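You operate a simulated robot arm through the tools that you are given. There is no shell and no other tool. Be economical: measure what you need, move in short steps, check, and stop when the job is done.

The job below is to be done with a simulated robot arm. You get a single attempt, and the scene is never put back.

TASK
Fetch the grey cell from the white table and stand it on top of the small tin there.
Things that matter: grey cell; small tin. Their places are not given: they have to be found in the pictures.

It is judged by the outcome, as a careful person would: the job done as asked, and still so three seconds after it is handed in. It fails if anything else is knocked over, pushed out of place, dropped, spilled or broken.

THE ROBOT
A 7-joint arm with a two-finger parallel gripper, fixed in place. Base frame: the origin is at the foot of the arm, x ahead of it, y to its left, z up; the work surface is at about z = 780. Readings come in mm, degrees, newtons and seconds.
With the tool pointing down near the work surface it reaches from about 220 to 680 mm from the base axis. Its first joint turns from -66.0 to 66.0 degrees. Payload 2.4 kg.
The TCP is the grasp point between the finger pads, 30 mm short of the fingertips. In the tool frame z runs along the fingers and y along their closing line. The gripper opens to 94 mm. The fingers are 28 mm wide and 10 mm thick; the gripper's body (50 by 96 mm) begins 55 mm behind the TCP.
Orientation is that of the tool frame in the base frame, as a unit quaternion [x, y, z, w]. With the fingers straight down and closing along the base's y, the tool's x points along the base's -x, its y along +y and its z along -z.

THE INTERFACE
- The arm moves only by the tool apply_moves. Its argument "steps" is a list of rows, each a list of 3 entries, a list of its own where there are three numbers: the closure, from 0 (fully open) to 1 (shut), then the shift along the tool's x, y, z in mm, then the turn, a rotation vector about the tool's x, y, z in degrees. In form: [[fingers, [dx, dy, dz], [rx, ry, rz]], ...]. A call has 1 to 10 rows; each row shifts and turns the commanded pose from where the row before left it, along the tool's axes as they then stand. Each row takes 0.2 s and may step no farther than 50 mm and 8.6 degrees from the row before; otherwise, or with a gripper value out of range, the whole call is refused. Where a pose cannot be reached the arm comes as near as it can. A force on the tool above 40 N (or 10 N above the force at the start of the call, whichever is more), or a blocked arm, ends the call early, and 0.2 s more pass. Each finger travels about 153 mm/s and halts on what it meets, pressing with about 32 N; the grip force reading is that of the motor and also rises with nothing between the fingers. The clock runs only during rows and for 0.2 s after the last one: add rows that do not move to give the fingers time. It gives the time, the measured TCP pose, the force on the tool (base axes), the opening and the grip force at its end, in the units of the frame above (readings bear some noise), and new pictures: "show" is both (left out), scene, wrist or none.
- Cameras (640 x 400 px; columns grow to the right, rows downward): "scene" is fixed at [26, 457.3, 1435.8]; the picture's right is [-0.84, -0.55, 0.00], its down [-0.33, 0.51, -0.79] and it looks along [0.43, -0.66, -0.61] (base axes); focal length 355 px, centre (320, 200). "wrist" rides on the gripper at [76, 14, -102] in the tool frame; the picture's right is [-0.18, 0.98, 0.00], its down [-0.75, -0.14, -0.64] and it looks along [-0.63, -0.12, 0.77] (tool axes); focal length 243 px, centre (320, 200).
- measure_at(camera, pixels): for up to 12 pixels [column, row] of the newest picture of that camera ("zoom" is the newest enlarged one), the place [x, y, z] in the base frame of the surface seen there, good to about 2 mm, but the place of the scene camera against the robot may be out by one fixed shift of up to 18 mm in any direction. No time passes.
- close_up(camera, box): a new picture of the part [left, top, right, bottom] of that camera's present view, enlarged. No time passes.
- hand_in(): hands the job in; it is judged then, once.

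Go step by step. Measure first, check grasps and placings, and put right what went wrong. The budget is 60 turns and 170 pictures, counting those below and the enlarged ones. Unless the task says otherwise, let go and move clear before handing in, and close with one line.

The tools are called after "Emit:" by a JSON object that holds its "name" and its "arguments". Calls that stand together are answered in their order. apply_moves: Moves the arm, as the interface text tells. Its arguments: {"type":"object","properties":{"steps":{"type":"array"},"show":{"type":"string","enum":["both","scene","wrist","none"]}},"required":["steps"]} The other tools are called the same way: measure_at (camera, pixels) gives the place of the surface under pixels of a picture; close_up (camera, box) takes an enlarged picture of a part of a camera's view; hand_in () hands the job in.

At the start:

```text
time_s: 0.0
tcp_pos: [352.2, -209.8, 1034.6]
ee_rot: [-0.001, 1.0, 0.0, 0.0]
ft_force: [0.7, 0.8, -0.8]
gripper_width: 93.8
gripper_force: 0.0
```

scene: 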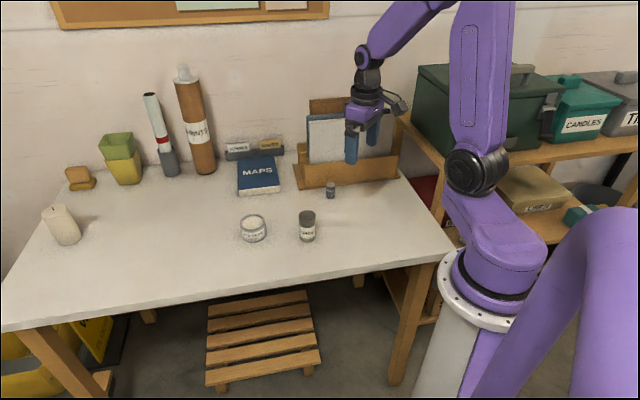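
wrist: 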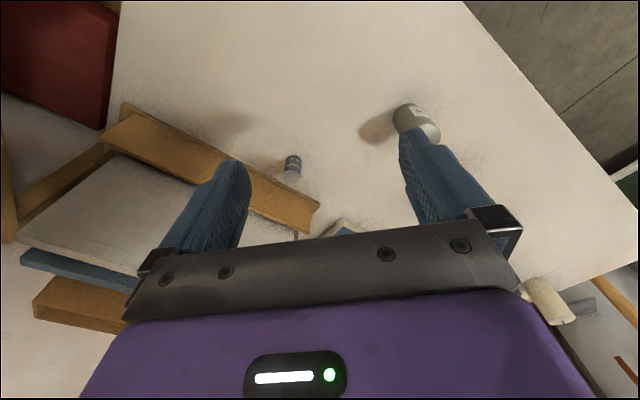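

The scene shows a small grey cylinder near (331,189), probably the cell, a round tin at (253,228) and a jar at (307,226). I'll enlarge these before moving.

Emit:
{"name": "close_up", "arguments": {"camera": "scene", "box": [220, 160, 360, 250]}}

Emit:
{"name": "close_up", "arguments": {"camera": "wrist", "box": [220, 80, 460, 230]}}

Emit:
{"name": "measure_at", "arguments": {"camera": "scene", "pixels": [[331, 183], [331, 190], [331, 197], [253, 221], [253, 235], [307, 213], [307, 235], [280, 210], [335, 205], [241, 222], [265, 222], [253, 216]]}}

Emit:
{"name": "measure_at", "arguments": {"camera": "wrist", "pixels": [[293, 158], [293, 170], [320, 150], [408, 112], [425, 128]]}}

```text
4.44 times, centred on (290, 205) of scene
```

zoom: 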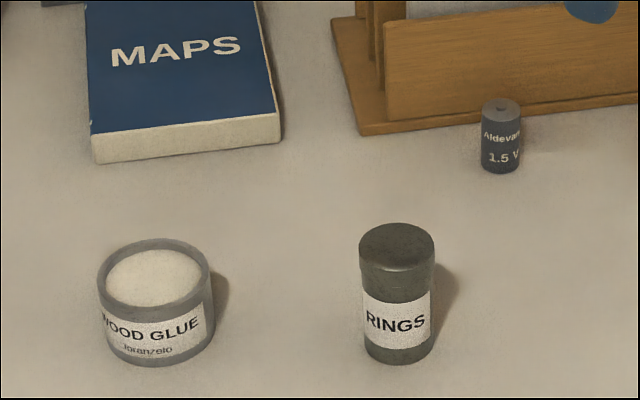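

```text
2.67 times, centred on (340, 155) of wrist
```

zoom: 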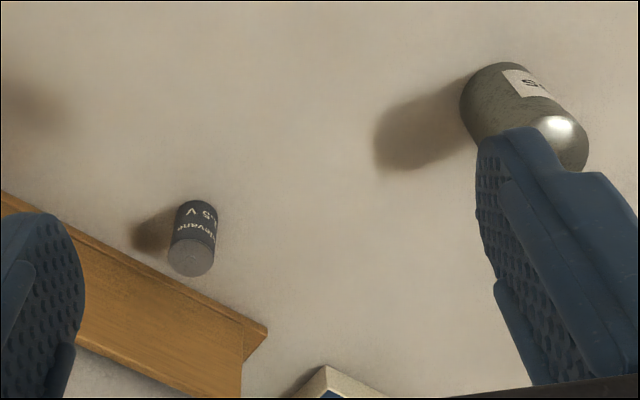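

```text
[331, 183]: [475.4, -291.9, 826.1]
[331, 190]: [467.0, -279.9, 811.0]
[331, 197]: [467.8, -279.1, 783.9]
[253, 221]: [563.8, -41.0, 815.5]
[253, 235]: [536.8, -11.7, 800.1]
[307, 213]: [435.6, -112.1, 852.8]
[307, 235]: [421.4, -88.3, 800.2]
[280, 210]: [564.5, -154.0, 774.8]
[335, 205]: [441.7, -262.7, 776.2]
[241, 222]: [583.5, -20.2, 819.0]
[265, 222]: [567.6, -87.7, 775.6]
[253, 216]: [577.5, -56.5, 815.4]
```

```text
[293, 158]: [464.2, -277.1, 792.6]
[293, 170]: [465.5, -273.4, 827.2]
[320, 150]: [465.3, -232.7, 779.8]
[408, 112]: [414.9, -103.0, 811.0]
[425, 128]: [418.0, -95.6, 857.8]
```

The grey cell ("1.5 V") stands at about (465,-275), roughly 47 mm tall. The small tin is the lidded metal "RINGS" one at about (417,-97), with its top near z 858; the glue pot is open. The cell is close to the wooden holder, so I'll measure the holder's edges.

Emit:
{"name": "measure_at", "arguments": {"camera": "wrist", "pixels": [[320, 204], [312, 210], [290, 192], [260, 175], [200, 142], [125, 104], [311, 230], [104, 144], [225, 185], [150, 165], [300, 176], [60, 200]]}}

Emit:
{"name": "measure_at", "arguments": {"camera": "scene", "pixels": [[300, 189], [320, 186], [345, 183], [370, 181], [398, 178], [305, 168], [330, 164], [350, 163], [396, 156], [325, 150], [312, 103], [335, 118]]}}

Emit:
{"name": "close_up", "arguments": {"camera": "scene", "box": [280, 80, 420, 210]}}

```text
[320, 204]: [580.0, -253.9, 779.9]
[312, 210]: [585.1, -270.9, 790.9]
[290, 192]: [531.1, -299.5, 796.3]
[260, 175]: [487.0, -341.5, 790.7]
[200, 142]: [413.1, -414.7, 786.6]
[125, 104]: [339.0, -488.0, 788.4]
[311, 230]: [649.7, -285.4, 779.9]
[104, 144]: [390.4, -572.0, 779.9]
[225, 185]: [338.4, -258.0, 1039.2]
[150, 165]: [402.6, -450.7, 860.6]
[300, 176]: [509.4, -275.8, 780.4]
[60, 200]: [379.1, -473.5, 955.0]
```

```text
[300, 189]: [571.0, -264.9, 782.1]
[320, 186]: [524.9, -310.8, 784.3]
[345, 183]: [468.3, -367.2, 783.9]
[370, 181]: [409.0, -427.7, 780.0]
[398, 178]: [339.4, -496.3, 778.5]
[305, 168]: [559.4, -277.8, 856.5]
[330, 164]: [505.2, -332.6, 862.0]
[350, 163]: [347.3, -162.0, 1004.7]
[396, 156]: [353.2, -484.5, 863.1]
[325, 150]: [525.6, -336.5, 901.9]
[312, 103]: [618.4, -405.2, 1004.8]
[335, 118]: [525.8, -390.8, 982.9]
```

```text
3.08 times, centred on (350, 145) of scene
```

zoom: 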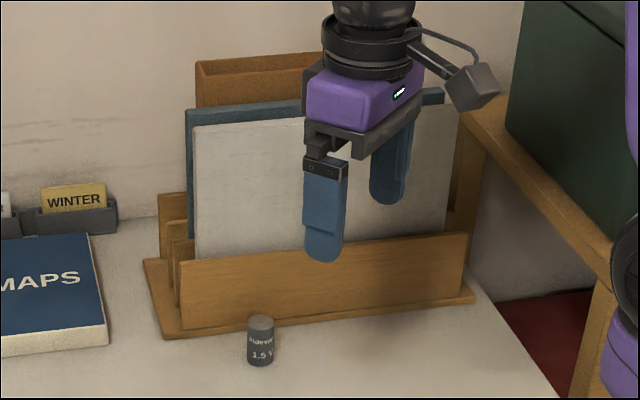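

The holder's front edge is about 65 mm from the cell, so the present orientation clears it. I'll move over the cell with the fingers partly open, then remeasure with the wrist camera.

Emit:
{"name": "apply_moves", "arguments": {"steps": [[0.3, [-24, -13, 20], [0, 0, 0]], [0.3, [-24, -13, 20], [0, 0, 0]], [0.3, [-24, -13, 20], [0, 0, 0]], [0.3, [-23, -13, 20], [0, 0, 0]], [0.3, [-23, -13, 20], [0, 0, 0]], [0.3, [0, 0, 0], [0, 0, 0]]]}}

```text
time_s: 1.4
tcp_pos: [468.7, -275.9, 934.0]
ee_rot: [0.0, 1.0, 0.0, 0.0]
ft_force: [-0.5, -0.3, 0.4]
gripper_width: 66.0
gripper_force: 0.1
```

scene: 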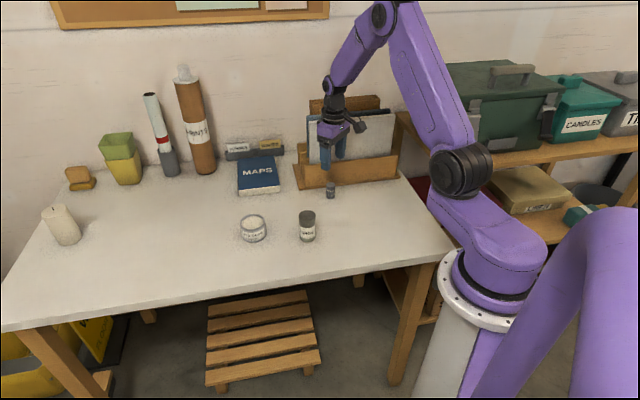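
wrist: 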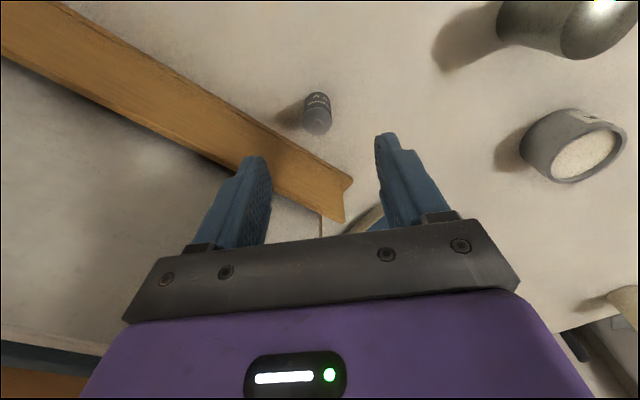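

Emit:
{"name": "close_up", "arguments": {"camera": "wrist", "box": [270, 75, 366, 135]}}

Emit:
{"name": "measure_at", "arguments": {"camera": "wrist", "pixels": [[318, 121], [309, 121], [327, 121], [318, 114], [318, 129], [318, 100], [530, 10], [570, 10], [585, 155]]}}

```text
6.67 times, centred on (318, 105) of wrist
```

zoom: 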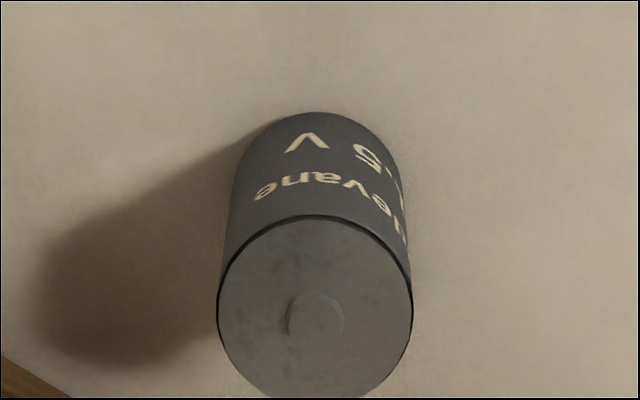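

```text
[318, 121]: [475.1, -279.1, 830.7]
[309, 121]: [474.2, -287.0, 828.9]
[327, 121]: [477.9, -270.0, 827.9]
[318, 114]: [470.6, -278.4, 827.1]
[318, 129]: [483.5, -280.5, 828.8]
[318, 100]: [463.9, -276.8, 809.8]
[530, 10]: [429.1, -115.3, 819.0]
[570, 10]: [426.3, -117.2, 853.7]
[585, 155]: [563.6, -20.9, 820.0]
```

The cell's top centre is at about (476.5,-279.5), with a diameter near 26 mm. I'll centre over it and go down to TCP z≈817, leaving the fingertips about 7 mm above the table.

Emit:
{"name": "apply_moves", "arguments": {"steps": [[0.3, [-7.8, -3.6, 10], [0, 0, 0]], [0.3, [0, 0, 35], [0, 0, 0]], [0.3, [0, 0, 30], [0, 0, 0]], [0.3, [0, 0, 25], [0, 0, 0]], [0.3, [0, 0, 17], [0, 0, 0]], [0.3, [0, 0, 0], [0, 0, 0]]]}}

```text
time_s: 2.8
tcp_pos: [477.4, -279.3, 818.1]
ee_rot: [0.001, 1.0, 0.0, 0.0]
ft_force: [-0.2, 0.4, -0.1]
gripper_width: 65.9
gripper_force: 0.0
```

scene: 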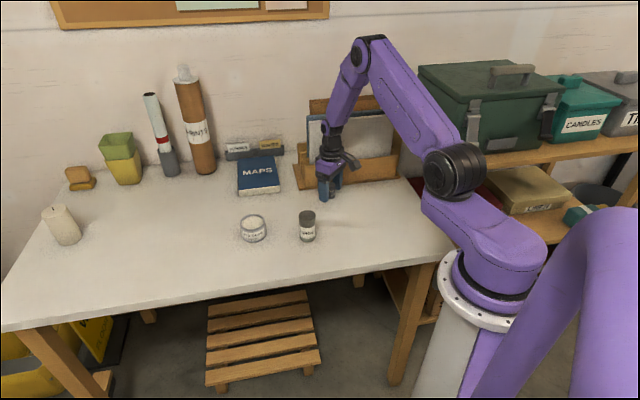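
wrist: 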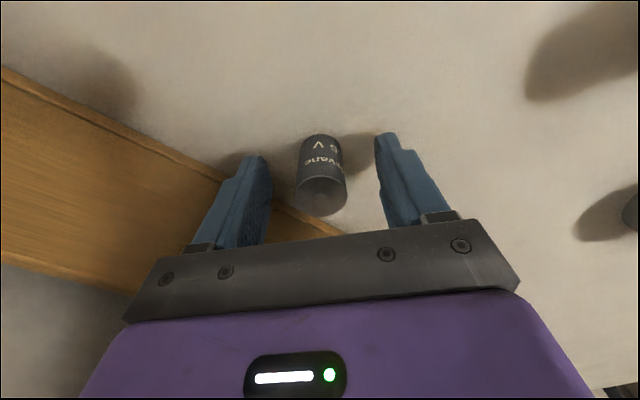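

The cell stands midway between the fingers at (321,175). I'll close gradually on it.

Emit:
{"name": "apply_moves", "arguments": {"steps": [[0.45, [0, 0, 0], [0, 0, 0]], [0.6, [0, 0, 0], [0, 0, 0]], [0.68, [0, 0, 0], [0, 0, 0]], [0.74, [0, 0, 0], [0, 0, 0]], [0.82, [0, 0, 0], [0, 0, 0]], [0.82, [0, 0, 0], [0, 0, 0]]], "show": "wrist"}}

```text
time_s: 4.2
tcp_pos: [477.7, -280.3, 816.7]
ee_rot: [0.0, 1.0, 0.0, 0.0]
ft_force: [0.1, 0.3, 1.0]
gripper_width: 24.6
gripper_force: 32.5
```

wrist: 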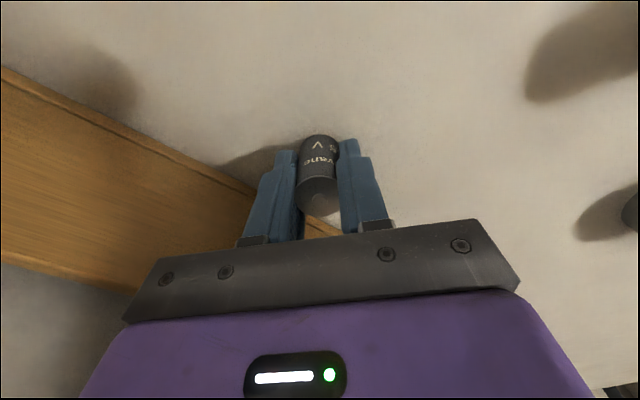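

The grip holds, with the opening at 24.6 mm and 32 N. I'll lift 125 mm and move toward the tin, staying above and short of it so I can measure it.

Emit:
{"name": "apply_moves", "arguments": {"steps": [[0.82, [0, 0, -25], [0, 0, 0]], [0.82, [0, 0, -50], [0, 0, 0]], [0.82, [0, 0, -50], [0, 0, 0]], [0.82, [25, 35, 0], [0, 0, 0]], [0.82, [26, 35, 0], [0, 0, 0]], [0.82, [26, 35, 0], [0, 0, 0]], [0.82, [0, 35, 0], [0, 0, 0]], [0.82, [0, 30, 0], [0, 0, 0]], [0.82, [0, 0, 0], [0, 0, 0]]]}}

```text
time_s: 6.2
tcp_pos: [398.4, -108.5, 941.2]
ee_rot: [0.0, 1.0, 0.0, 0.0]
ft_force: [-0.8, -0.3, 0.1]
gripper_width: 16.9
gripper_force: 0.0
```

scene: 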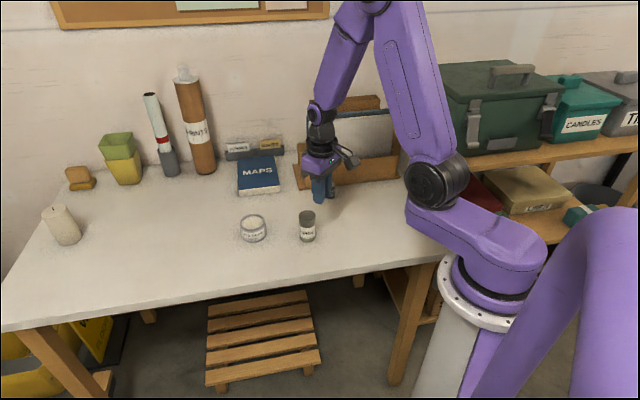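
wrist: 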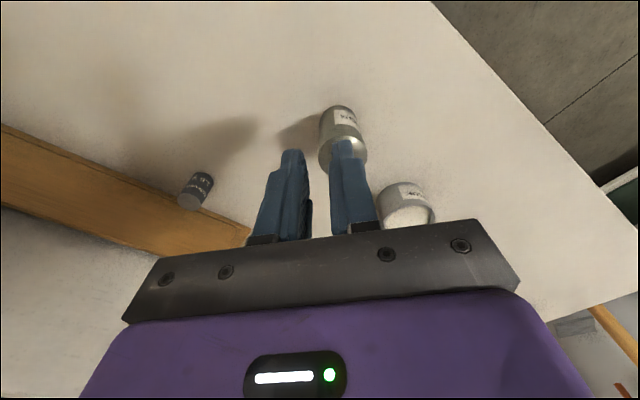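

The grip was lost: the opening is 16.9 mm with 0 N. The cell appears to be standing upright on the table at wrist (195,190), so I'll look closely at it and the tin.

Emit:
{"name": "close_up", "arguments": {"camera": "wrist", "box": [160, 150, 256, 210]}}

Emit:
{"name": "measure_at", "arguments": {"camera": "wrist", "pixels": [[190, 201], [181, 198], [200, 204], [188, 206], [192, 195], [198, 185], [205, 175], [325, 155], [362, 155], [340, 141], [325, 165], [340, 110]]}}

Emit:
{"name": "close_up", "arguments": {"camera": "scene", "box": [280, 170, 360, 250]}}

```text
6.67 times, centred on (208, 180) of wrist
```

zoom: 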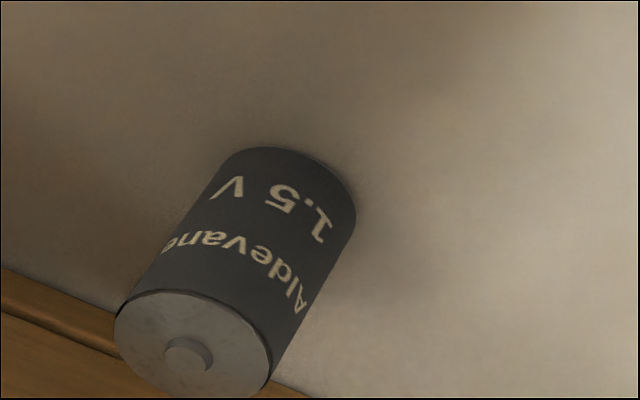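

```text
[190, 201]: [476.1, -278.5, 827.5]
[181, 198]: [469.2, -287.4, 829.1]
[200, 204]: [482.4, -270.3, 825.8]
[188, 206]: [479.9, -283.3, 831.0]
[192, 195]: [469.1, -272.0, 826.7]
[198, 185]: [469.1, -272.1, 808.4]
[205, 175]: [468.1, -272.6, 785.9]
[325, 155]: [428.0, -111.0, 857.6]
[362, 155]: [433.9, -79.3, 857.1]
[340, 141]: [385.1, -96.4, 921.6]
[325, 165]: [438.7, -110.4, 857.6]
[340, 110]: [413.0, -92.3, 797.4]
```

```text
5.00 times, centred on (320, 210) of scene
```

zoom: 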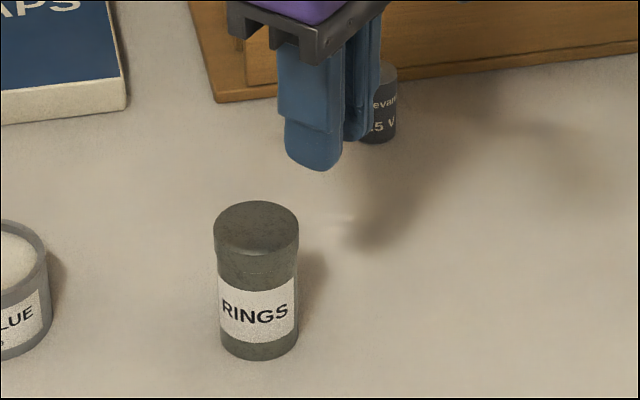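

The cell is still upright at (476.5,-279.5), so the fingers slid off it during the quick lift. I'll go back, grip a little lower with full closure, and lift slowly.

Emit:
{"name": "apply_moves", "arguments": {"steps": [[0.3, [-20, -43, 0], [0, 0, 0]], [0.3, [-20, -43, 0], [0, 0, 0]], [0.3, [-19, -43, 0], [0, 0, 0]], [0.3, [-19.1, -42, 0], [0, 0, 0]], [0.3, [0, 0, 40], [0, 0, 0]], [0.3, [0, 0, 40], [0, 0, 0]], [0.3, [0, 0, 25], [0, 0, 0]], [0.3, [0, 0, 15], [0, 0, 0]], [0.3, [0, 0, 8], [0, 0, 0]], [0.3, [0, 0, 0], [0, 0, 0]]], "show": "wrist"}}

```text
time_s: 8.4
tcp_pos: [478.5, -280.9, 815.0]
ee_rot: [0.0, 1.0, -0.001, 0.001]
ft_force: [-9.7, 7.2, 23.8]
gripper_width: 65.9
gripper_force: 0.0
```

wrist: 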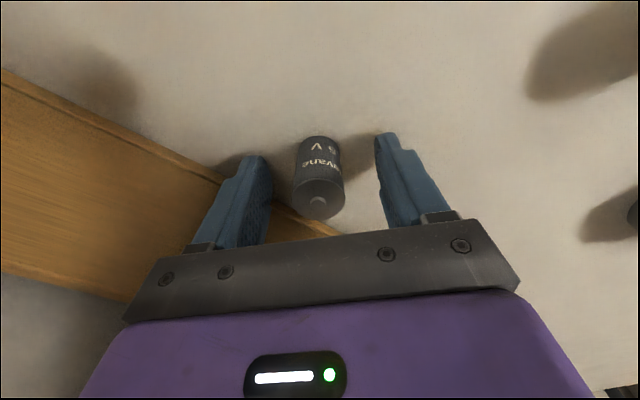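

The 24 N reading with a sideways part away from the holder means the left fingertip is touching the holder's base ledge. I'll raise straight up and turn 45° so the fingers close parallel to the holder's edge.

Emit:
{"name": "apply_moves", "arguments": {"steps": [[0.3, [0, 0, -20], [0, 0, 0]], [0.3, [0, 0, -45], [0, 0, 0]], [0.3, [0, 0, -45], [0, 0, 0]], [0.3, [0, 0, 0], [0, 0, 7.5]], [0.3, [0, 0, 0], [0, 0, 7.5]], [0.3, [0, 0, 0], [0, 0, 7.5]], [0.3, [0, 0, 0], [0, 0, 7.5]], [0.3, [0, 0, 0], [0, 0, 7.5]], [0.3, [0, 0, 0], [0, 0, 7.5]], [0.3, [0, 0, 0], [0, 0, 0]]]}}

```text
time_s: 10.6
tcp_pos: [478.9, -281.8, 924.9]
ee_rot: [0.383, 0.924, 0.0, 0.0]
ft_force: [0.1, 0.1, 0.1]
gripper_width: 65.8
gripper_force: 0.1
```

scene: 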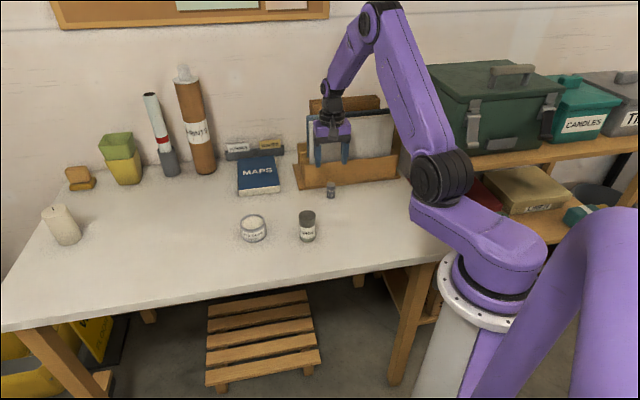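
wrist: 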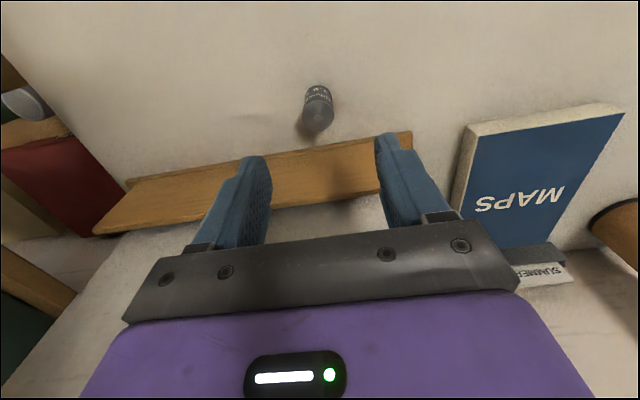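

The holder looks unmoved in the scene picture and the closing line is now parallel to it. I'll remeasure the cell at wrist (317,120) and the ledge.

Emit:
{"name": "measure_at", "arguments": {"camera": "wrist", "pixels": [[317, 120], [309, 120], [326, 120], [317, 113], [317, 128], [318, 100], [300, 152], [340, 147], [280, 165], [412, 133], [126, 183], [300, 172]]}}

Emit:
{"name": "close_up", "arguments": {"camera": "wrist", "box": [260, 75, 372, 145]}}

Emit:
{"name": "measure_at", "arguments": {"camera": "scene", "pixels": [[331, 183], [331, 190], [300, 189], [345, 183], [370, 181], [398, 178]]}}

```text
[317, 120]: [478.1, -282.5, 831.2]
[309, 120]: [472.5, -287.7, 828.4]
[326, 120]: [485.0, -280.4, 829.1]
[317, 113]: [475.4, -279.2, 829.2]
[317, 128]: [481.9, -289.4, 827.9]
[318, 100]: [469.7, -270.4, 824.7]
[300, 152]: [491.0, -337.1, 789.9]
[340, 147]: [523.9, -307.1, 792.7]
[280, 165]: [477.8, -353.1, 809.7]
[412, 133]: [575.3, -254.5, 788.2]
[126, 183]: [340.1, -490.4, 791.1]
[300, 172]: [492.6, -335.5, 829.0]
```

```text
5.71 times, centred on (316, 110) of wrist
```

zoom: 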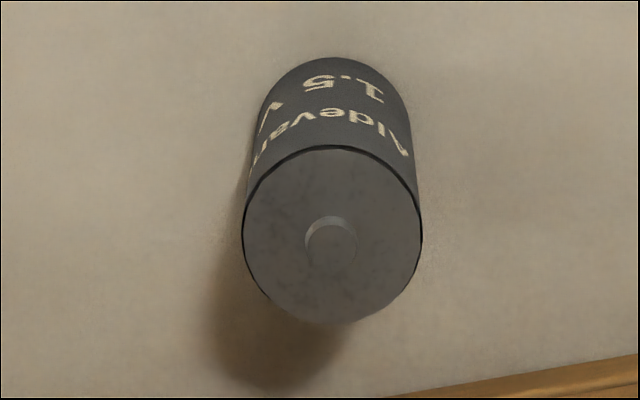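

```text
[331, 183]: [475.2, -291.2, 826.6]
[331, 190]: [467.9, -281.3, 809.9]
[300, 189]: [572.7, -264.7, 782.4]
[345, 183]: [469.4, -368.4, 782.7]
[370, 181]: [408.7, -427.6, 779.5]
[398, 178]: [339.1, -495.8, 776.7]
```

The holder hasn't moved, and the cell is centred at (477.5,-281.5). I'll go down to TCP z≈813 and check the forces.

Emit:
{"name": "apply_moves", "arguments": {"steps": [[0.35, [1, -0.8, 30], [0, 0, 0]], [0.35, [0, 0, 35], [0, 0, 0]], [0.35, [0, 0, 25], [0, 0, 0]], [0.35, [0, 0, 14], [0, 0, 0]], [0.35, [0, 0, 7], [0, 0, 0]], [0.35, [0, 0, 0], [0, 0, 0]]], "show": "wrist"}}

```text
time_s: 12.0
tcp_pos: [477.4, -280.9, 813.0]
ee_rot: [0.383, 0.924, 0.0, 0.0]
ft_force: [0.4, -0.3, 0.4]
gripper_width: 60.9
gripper_force: 0.1
```

wrist: 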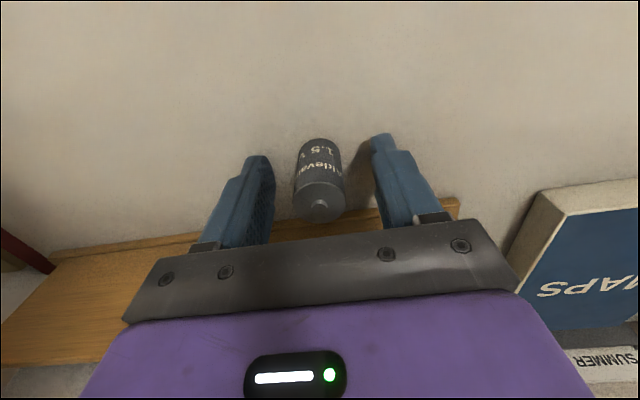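

No contact force this time, and the cell is centred between the fingers. I'll close fully and lift slowly by about 10 mm.

Emit:
{"name": "apply_moves", "arguments": {"steps": [[0.5, [0, 0, 0], [0, 0, 0]], [0.65, [0, 0, 0], [0, 0, 0]], [0.72, [0, 0, 0], [0, 0, 0]], [0.8, [0, 0, 0], [0, 0, 0]], [1, [0, 0, 0], [0, 0, 0]], [1, [0, 0, 0], [0, 0, 0]], [1, [0, 0, -2], [0, 0, 0]], [1, [0, 0, -4], [0, 0, 0]], [1, [0, 0, -4], [0, 0, 0]], [1, [0, 0, 0], [0, 0, 0]]], "show": "wrist"}}

```text
time_s: 14.2
tcp_pos: [478.1, -280.2, 823.4]
ee_rot: [0.383, 0.924, 0.0, 0.0]
ft_force: [0.3, 0.6, 0.3]
gripper_width: 25.0
gripper_force: 32.4
```

wrist: 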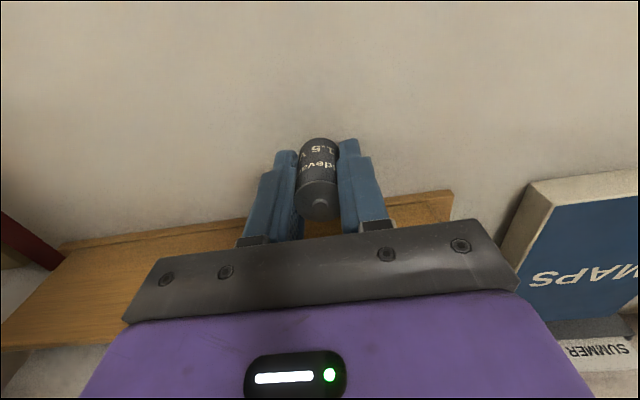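

The cell keeps its place between the fingers. I'll check that its top rose.

Emit:
{"name": "measure_at", "arguments": {"camera": "wrist", "pixels": [[320, 203], [310, 203], [320, 195], [318, 170]]}}

Emit:
{"name": "apply_moves", "arguments": {"steps": [[1, [0, 0, -5], [0, 0, 0]], [1, [0, 0, -8], [0, 0, 0]], [1, [0, 0, -8], [0, 0, 0]], [1, [0, 0, 0], [0, 0, 0]]], "show": "wrist"}}

```text
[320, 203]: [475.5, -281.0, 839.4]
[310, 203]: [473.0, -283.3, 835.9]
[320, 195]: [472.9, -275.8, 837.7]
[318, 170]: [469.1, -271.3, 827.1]
```

```text
time_s: 15.2
tcp_pos: [477.8, -281.5, 844.3]
ee_rot: [0.382, 0.924, 0.0, 0.0]
ft_force: [1.0, -0.2, -0.6]
gripper_width: 24.8
gripper_force: 32.0
```

wrist: 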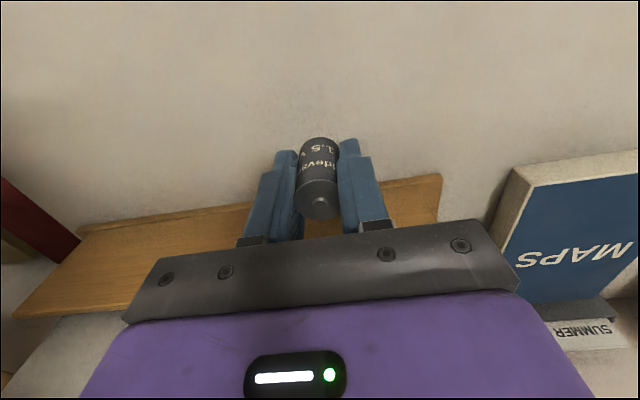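

The top rose to z 838, so the cell is lifting with the gripper. I'll keep going up gently.

Emit:
{"name": "apply_moves", "arguments": {"steps": [[1, [0, 0, -6], [0, 0, 0]], [1, [0, 0, -10], [0, 0, 0]], [1, [0, 0, -12], [0, 0, 0]], [1, [0, 0, -12], [0, 0, 0]], [1, [0, 0, -12], [0, 0, 0]], [1, [0, 0, -12], [0, 0, 0]], [1, [0, 0, -10], [0, 0, 0]], [1, [0, 0, -6], [0, 0, 0]], [1, [0, 0, 0], [0, 0, 0]]], "show": "wrist"}}

```text
time_s: 17.2
tcp_pos: [476.1, -280.2, 924.5]
ee_rot: [0.383, 0.924, 0.0, 0.0]
ft_force: [0.9, -0.2, -0.5]
gripper_width: 24.7
gripper_force: 32.1
```

wrist: 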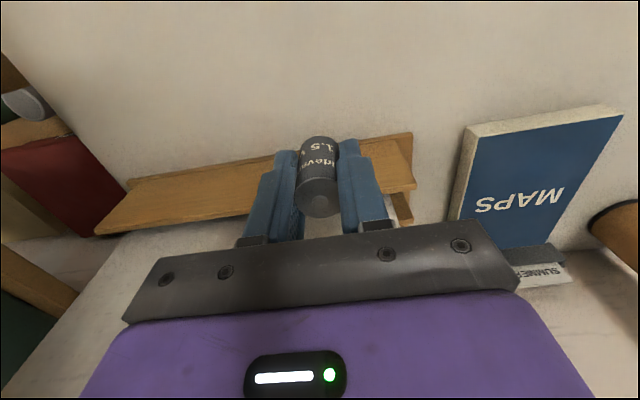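

The grip is steady. Next I'll travel smoothly to about (400,-130) beside the tin, at a safe height, to measure the tin's top.

Emit:
{"name": "apply_moves", "arguments": {"steps": [[1, [8, 2.5, -4], [0, 0, 0]], [1, [16, 5.5, -4], [0, 0, 0]], [1, [20, 6.5, -4], [0, 0, 0]], [1, [22, 7, -3], [0, 0, 0]], [1, [22, 7, 0], [0, 0, 0]], [1, [22, 7, 0], [0, 0, 0]], [1, [20, 6.5, 0], [0, 0, 0]], [1, [18, 6, 0], [0, 0, 0]], [1, [12, 4, 0], [0, 0, 0]], [1, [0, 0, 0], [0, 0, 0]]]}}

```text
time_s: 19.4
tcp_pos: [401.8, -129.4, 938.5]
ee_rot: [0.383, 0.924, 0.0, -0.001]
ft_force: [-0.4, 0.0, -0.9]
gripper_width: 24.5
gripper_force: 31.5
```

scene: 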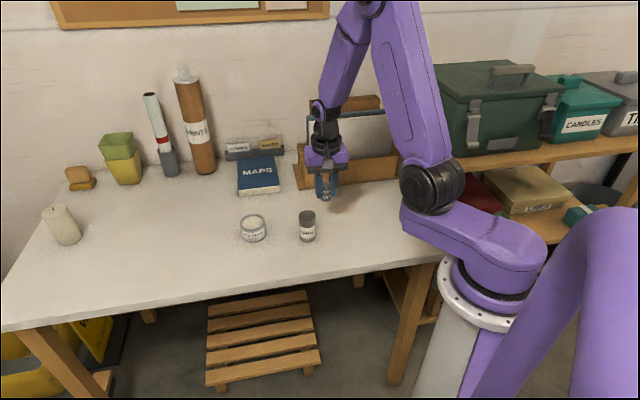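
wrist: 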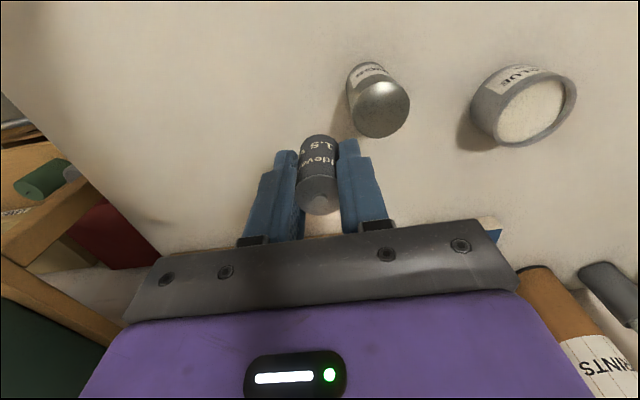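

The cell is still held and the tin's whole top is visible at wrist (382,107). I'll measure the lid's rim and the cell.

Emit:
{"name": "close_up", "arguments": {"camera": "wrist", "box": [280, 50, 440, 220]}}

Emit:
{"name": "measure_at", "arguments": {"camera": "wrist", "pixels": [[382, 107], [358, 112], [406, 102], [380, 85], [384, 132], [370, 90], [398, 90], [365, 127], [400, 122], [320, 205], [308, 200], [331, 200]]}}

```text
2.35 times, centred on (360, 135) of wrist
```

zoom: 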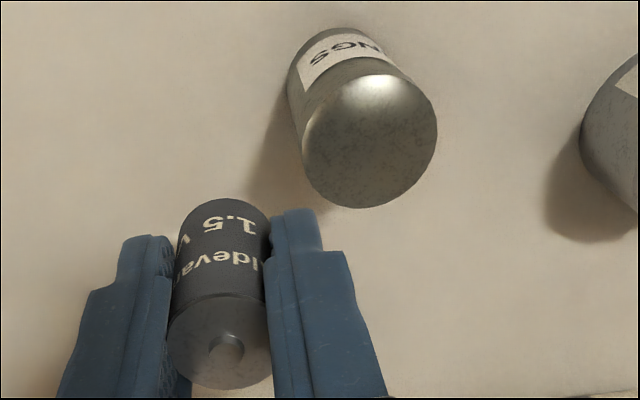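

```text
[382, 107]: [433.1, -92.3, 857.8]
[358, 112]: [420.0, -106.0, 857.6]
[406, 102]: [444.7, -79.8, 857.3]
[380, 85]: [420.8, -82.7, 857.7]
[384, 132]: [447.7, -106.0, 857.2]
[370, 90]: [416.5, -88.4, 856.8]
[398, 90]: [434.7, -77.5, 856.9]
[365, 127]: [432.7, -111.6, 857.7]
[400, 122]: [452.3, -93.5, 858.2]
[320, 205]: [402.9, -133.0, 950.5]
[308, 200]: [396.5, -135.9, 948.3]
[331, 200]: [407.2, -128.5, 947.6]
```

The tin's top is flat at z 857.5, centred at (433.7,-93.5). The cell seems to sit about 5 mm lower in the grip than before. I'll centre it over the tin at this height and check it from both views.

Emit:
{"name": "apply_moves", "arguments": {"steps": [[1, [0.5, 6, 0], [0, 0, 0]], [1, [1, 12, 0], [0, 0, 0]], [1, [1, 13, 0], [0, 0, 0]], [1, [1, 12, 0], [0, 0, 0]], [1, [0.7, 6.4, 0], [0, 0, 0]], [1, [0, 0, 0], [0, 0, 0]]]}}

Emit:
{"name": "close_up", "arguments": {"camera": "scene", "box": [270, 140, 350, 250]}}

Emit:
{"name": "close_up", "arguments": {"camera": "wrist", "box": [240, 60, 400, 230]}}

Emit:
{"name": "measure_at", "arguments": {"camera": "wrist", "pixels": [[320, 205], [308, 200], [331, 200], [318, 180], [318, 160], [318, 145]]}}

```text
time_s: 20.8
tcp_pos: [432.9, -91.7, 938.9]
ee_rot: [0.383, 0.924, 0.0, 0.0]
ft_force: [0.3, -0.2, -0.3]
gripper_width: 24.5
gripper_force: 31.7
```

scene: 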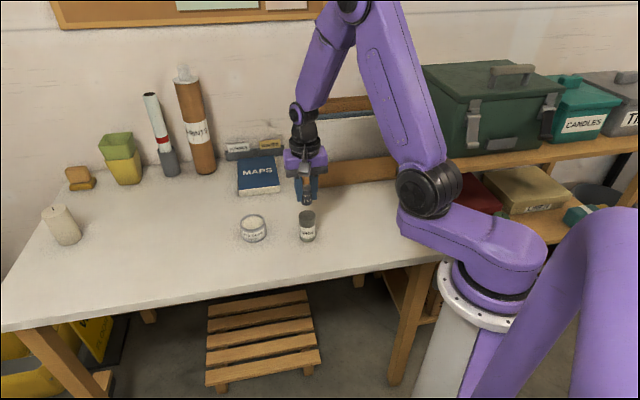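
wrist: 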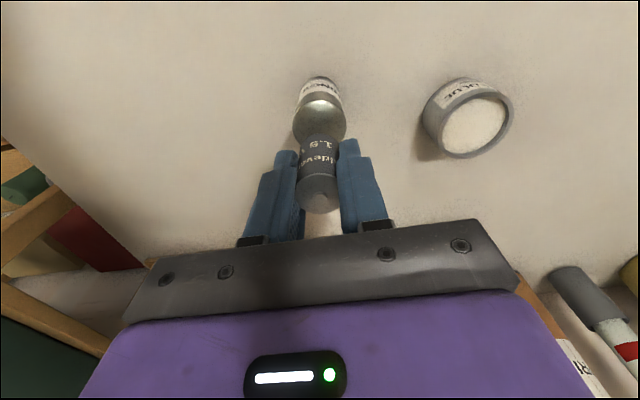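

```text
3.64 times, centred on (310, 195) of scene
```

zoom: 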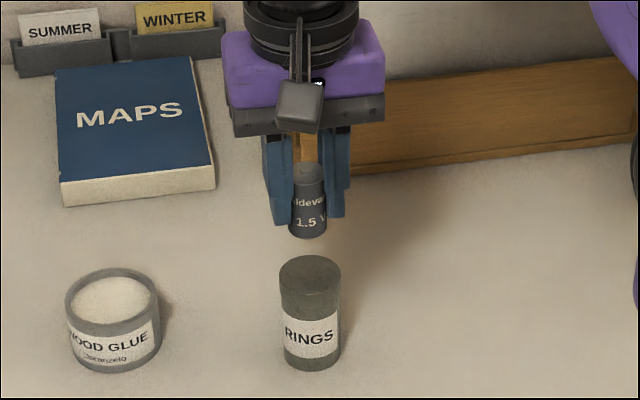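

```text
2.35 times, centred on (320, 145) of wrist
```

zoom: 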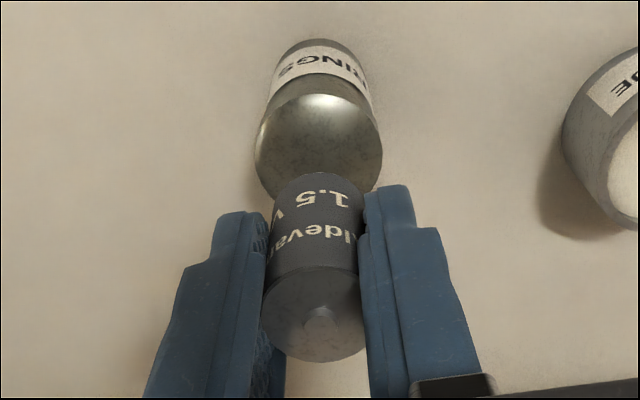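

```text
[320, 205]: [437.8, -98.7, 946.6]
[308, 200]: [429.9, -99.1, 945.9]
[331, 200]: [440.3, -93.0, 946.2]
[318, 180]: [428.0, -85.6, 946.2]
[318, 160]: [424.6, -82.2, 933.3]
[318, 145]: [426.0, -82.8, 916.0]
```

The cell hangs nearly upright, centred near (433.5,-91.7), with its top at z 946, so its bottom is near 898. I'll shift 1–2 mm toward the tin's centre and lower 35 mm.

Emit:
{"name": "apply_moves", "arguments": {"steps": [[1, [-1, -1, 4], [0, 0, 0]], [1, [0, 0, 8], [0, 0, 0]], [1, [0, 0, 8], [0, 0, 0]], [1, [0, 0, 8], [0, 0, 0]], [1, [0, 0, 5], [0, 0, 0]], [1, [0, 0, 2], [0, 0, 0]], [1, [0, 0, 0], [0, 0, 0]]]}}

Emit:
{"name": "close_up", "arguments": {"camera": "scene", "box": [270, 160, 350, 250]}}

Emit:
{"name": "measure_at", "arguments": {"camera": "wrist", "pixels": [[319, 193], [310, 193], [329, 193], [318, 205], [318, 160], [318, 145]]}}

```text
time_s: 22.4
tcp_pos: [432.9, -93.5, 903.3]
ee_rot: [0.383, 0.924, 0.0, 0.0]
ft_force: [0.3, 0.2, -0.4]
gripper_width: 24.7
gripper_force: 32.4
```

scene: 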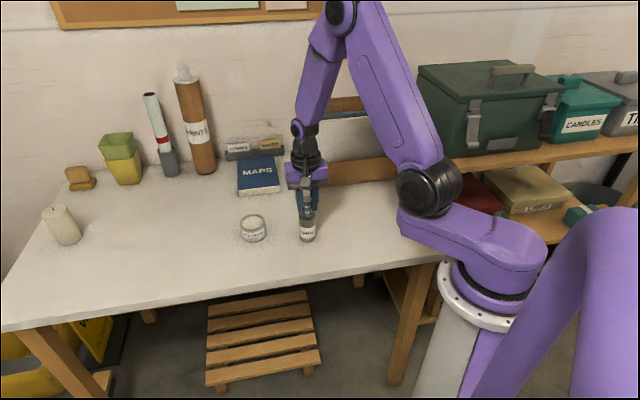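
wrist: 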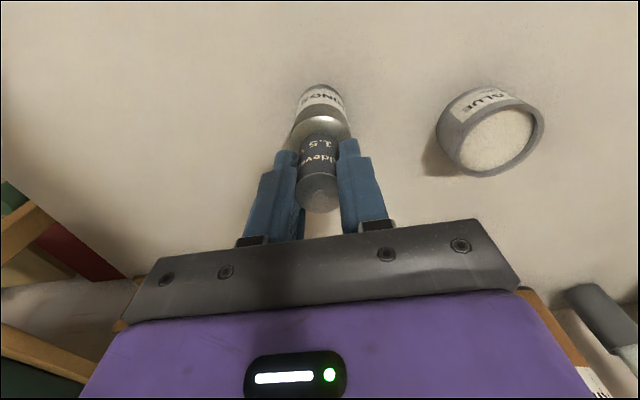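

```text
4.44 times, centred on (310, 205) of scene
```

zoom: 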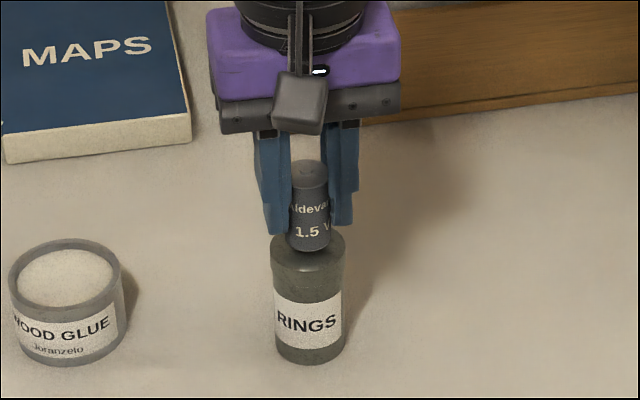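

```text
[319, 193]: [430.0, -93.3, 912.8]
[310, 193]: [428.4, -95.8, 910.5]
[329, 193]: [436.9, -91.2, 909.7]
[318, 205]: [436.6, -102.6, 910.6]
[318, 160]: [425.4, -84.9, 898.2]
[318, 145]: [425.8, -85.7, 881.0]
```

The cell's bottom is about 4–5 mm above the lid and centred at (434,-94). I'll lower in small steps and watch for contact.

Emit:
{"name": "apply_moves", "arguments": {"steps": [[1, [0, 0, 1.5], [0, 0, 0]], [1, [0, 0, 1.5], [0, 0, 0]], [1, [0, 0, 1], [0, 0, 0]], [1, [0, 0, 0.5], [0, 0, 0]], [1, [0, 0, 0], [0, 0, 0]]]}}

Emit:
{"name": "close_up", "arguments": {"camera": "scene", "box": [280, 185, 340, 245]}}

Emit:
{"name": "measure_at", "arguments": {"camera": "wrist", "pixels": [[319, 190], [310, 193], [329, 193], [318, 205], [318, 160], [318, 145]]}}

```text
time_s: 23.6
tcp_pos: [432.2, -94.3, 899.3]
ee_rot: [0.383, 0.924, 0.0, -0.001]
ft_force: [-0.2, 0.3, -0.6]
gripper_width: 24.5
gripper_force: 32.5
```

scene: 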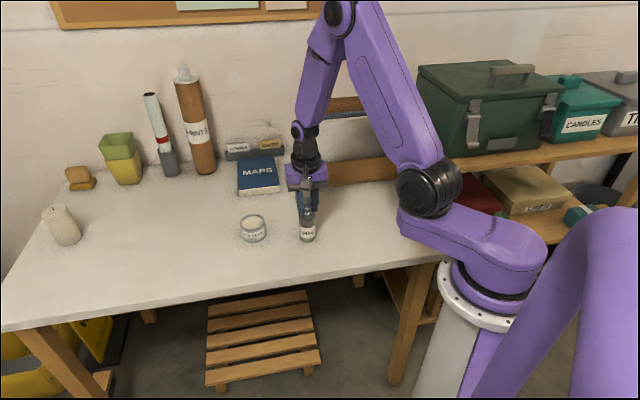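
wrist: 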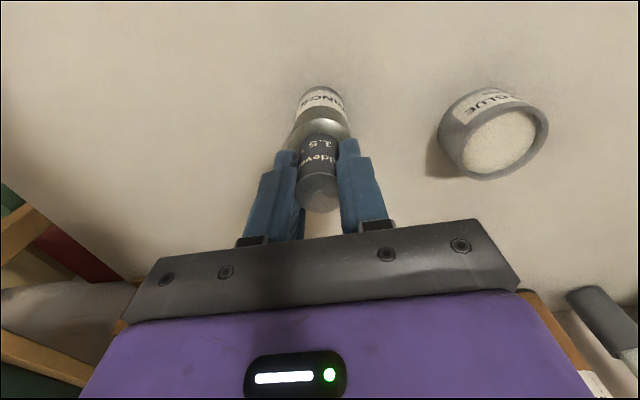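

```text
6.67 times, centred on (310, 215) of scene
```

zoom: 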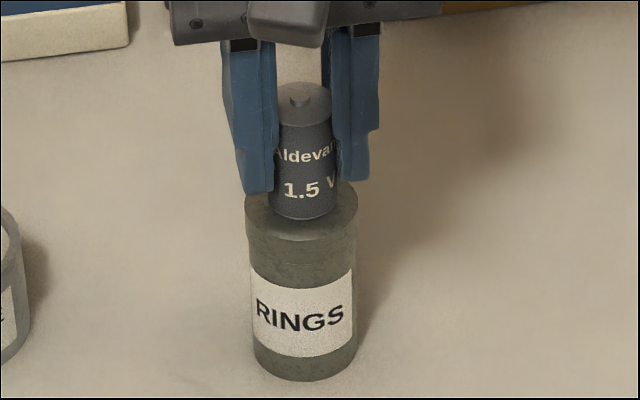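

```text
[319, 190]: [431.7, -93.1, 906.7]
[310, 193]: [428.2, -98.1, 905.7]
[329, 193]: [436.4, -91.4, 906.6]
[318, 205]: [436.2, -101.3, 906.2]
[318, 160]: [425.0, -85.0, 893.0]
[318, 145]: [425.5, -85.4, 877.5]
```

The cell's top is at 906.2 and it is nearly touching the lid, with no force yet. I'll take a few half-millimetre steps.

Emit:
{"name": "apply_moves", "arguments": {"steps": [[1, [0, 0, 0.5], [0, 0, 0]], [1, [0, 0, 0.5], [0, 0, 0]], [1, [0, 0, 0], [0, 0, 0]]], "show": "none"}}

```text
time_s: 24.4
tcp_pos: [433.7, -95.7, 898.1]
ee_rot: [0.383, 0.924, 0.0, 0.0]
ft_force: [-1.4, -0.1, 8.6]
gripper_width: 24.5
gripper_force: 32.1
```

An 8.6 N contact shows the cell is on the lid. I'll back off half a millimetre and open slowly.

Emit:
{"name": "apply_moves", "arguments": {"steps": [[1, [0, 0, -0.4], [0, 0, 0]], [0.76, [0, 0, 0], [0, 0, 0]], [0.72, [0, 0, 0], [0, 0, 0]], [0.7, [0, 0, 0], [0, 0, 0]], [0.66, [0, 0, 0], [0, 0, 0]], [0.6, [0, 0, 0], [0, 0, 0]], [0.5, [0, 0, 0], [0, 0, 0]], [0.35, [0, 0, 0], [0, 0, 0]], [0.35, [0, 0, 0], [0, 0, 0]]]}}

Emit:
{"name": "close_up", "arguments": {"camera": "scene", "box": [280, 185, 340, 245]}}

```text
time_s: 26.4
tcp_pos: [433.4, -93.9, 899.7]
ee_rot: [0.383, 0.924, 0.0, 0.0]
ft_force: [0.0, -0.2, -0.3]
gripper_width: 61.0
gripper_force: 0.1
```

scene: 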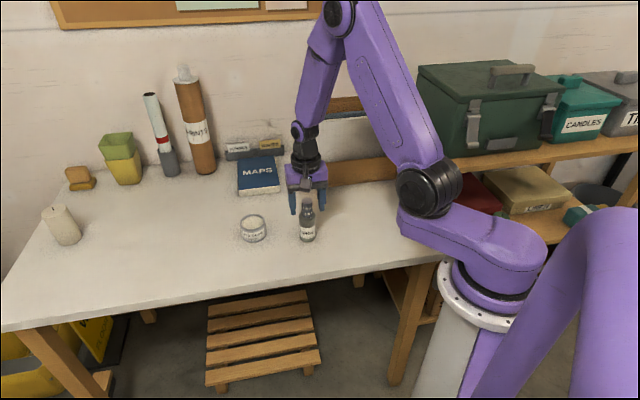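
wrist: 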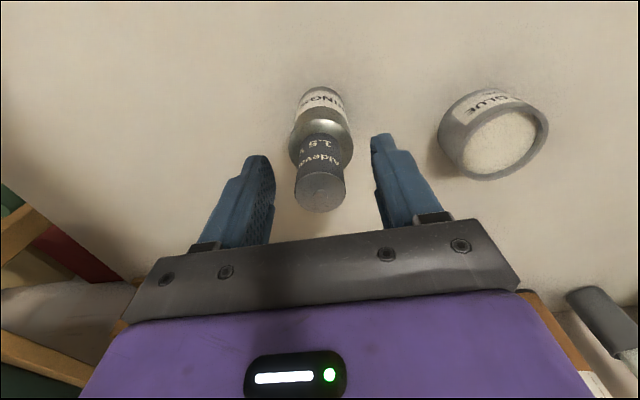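

```text
6.67 times, centred on (310, 215) of scene
```

zoom: 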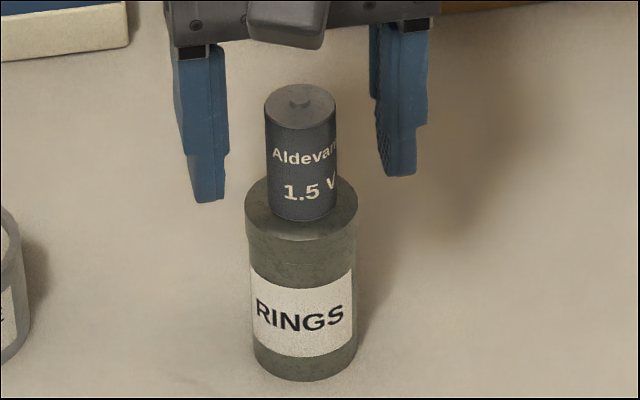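

The cell stands upright on the tin with the fingers clear on both sides. I'll raise the gripper straight up.

Emit:
{"name": "apply_moves", "arguments": {"steps": [[0.35, [0, 0, -10], [0, 0, 0]], [0.35, [0, 0, -25], [0, 0, 0]], [0.35, [0, 0, -40], [0, 0, 0]], [0.35, [0, 0, -40], [0, 0, 0]], [0.35, [0, 0, 0], [0, 0, 0]], [0.35, [0, 0, 0], [0, 0, 0]]]}}

Emit:
{"name": "close_up", "arguments": {"camera": "scene", "box": [220, 150, 380, 250]}}

```text
time_s: 27.8
tcp_pos: [433.8, -93.8, 1013.6]
ee_rot: [0.383, 0.924, 0.0, 0.0]
ft_force: [-0.3, -0.1, -0.3]
gripper_width: 61.3
gripper_force: 0.0
```

scene: 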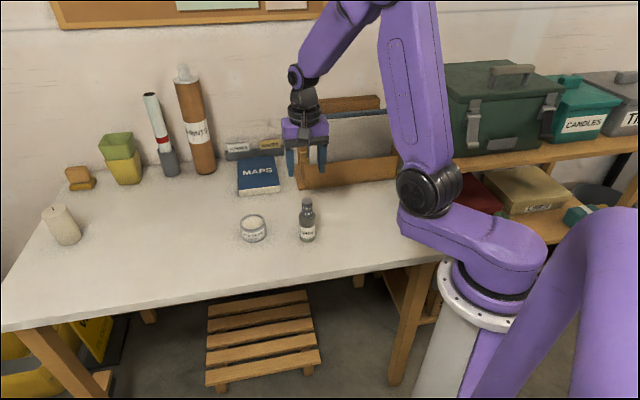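
wrist: 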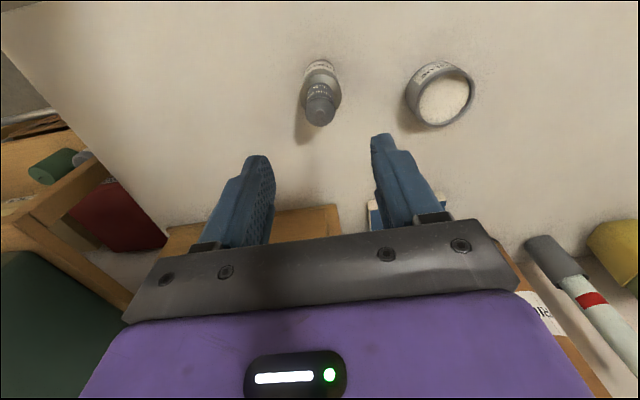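

```text
4.00 times, centred on (300, 200) of scene
```

zoom: 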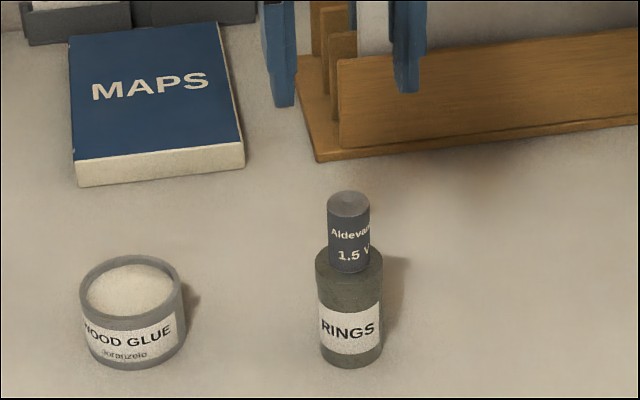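

The cell stands upright and steady on the tin. I'll make one check that the holder's contents are still in place.

Emit:
{"name": "close_up", "arguments": {"camera": "scene", "box": [280, 80, 420, 210]}}

```text
3.08 times, centred on (350, 145) of scene
```

zoom: 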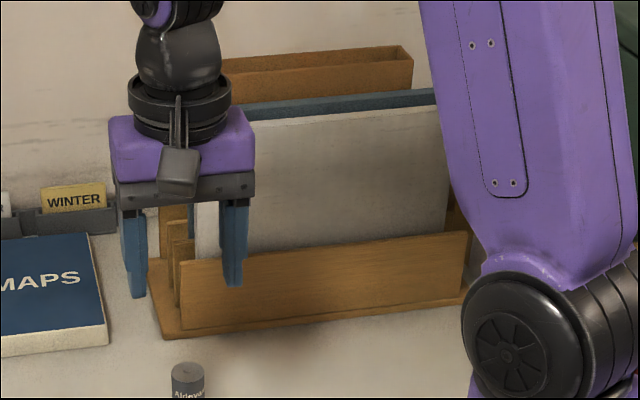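

The holder and its folders are where they were, and the cell stands on the tin with the gripper clear. I'm handing in.

Emit:
{"name": "hand_in", "arguments": {}}

```text
The job is handed in.
```

The grey cell is standing upright on the small "RINGS" tin, and the gripper is clear. My first grip slipped without moving the cell, and on the second approach a finger touched the holder's base ledge, but the holder and its folders did not shift.
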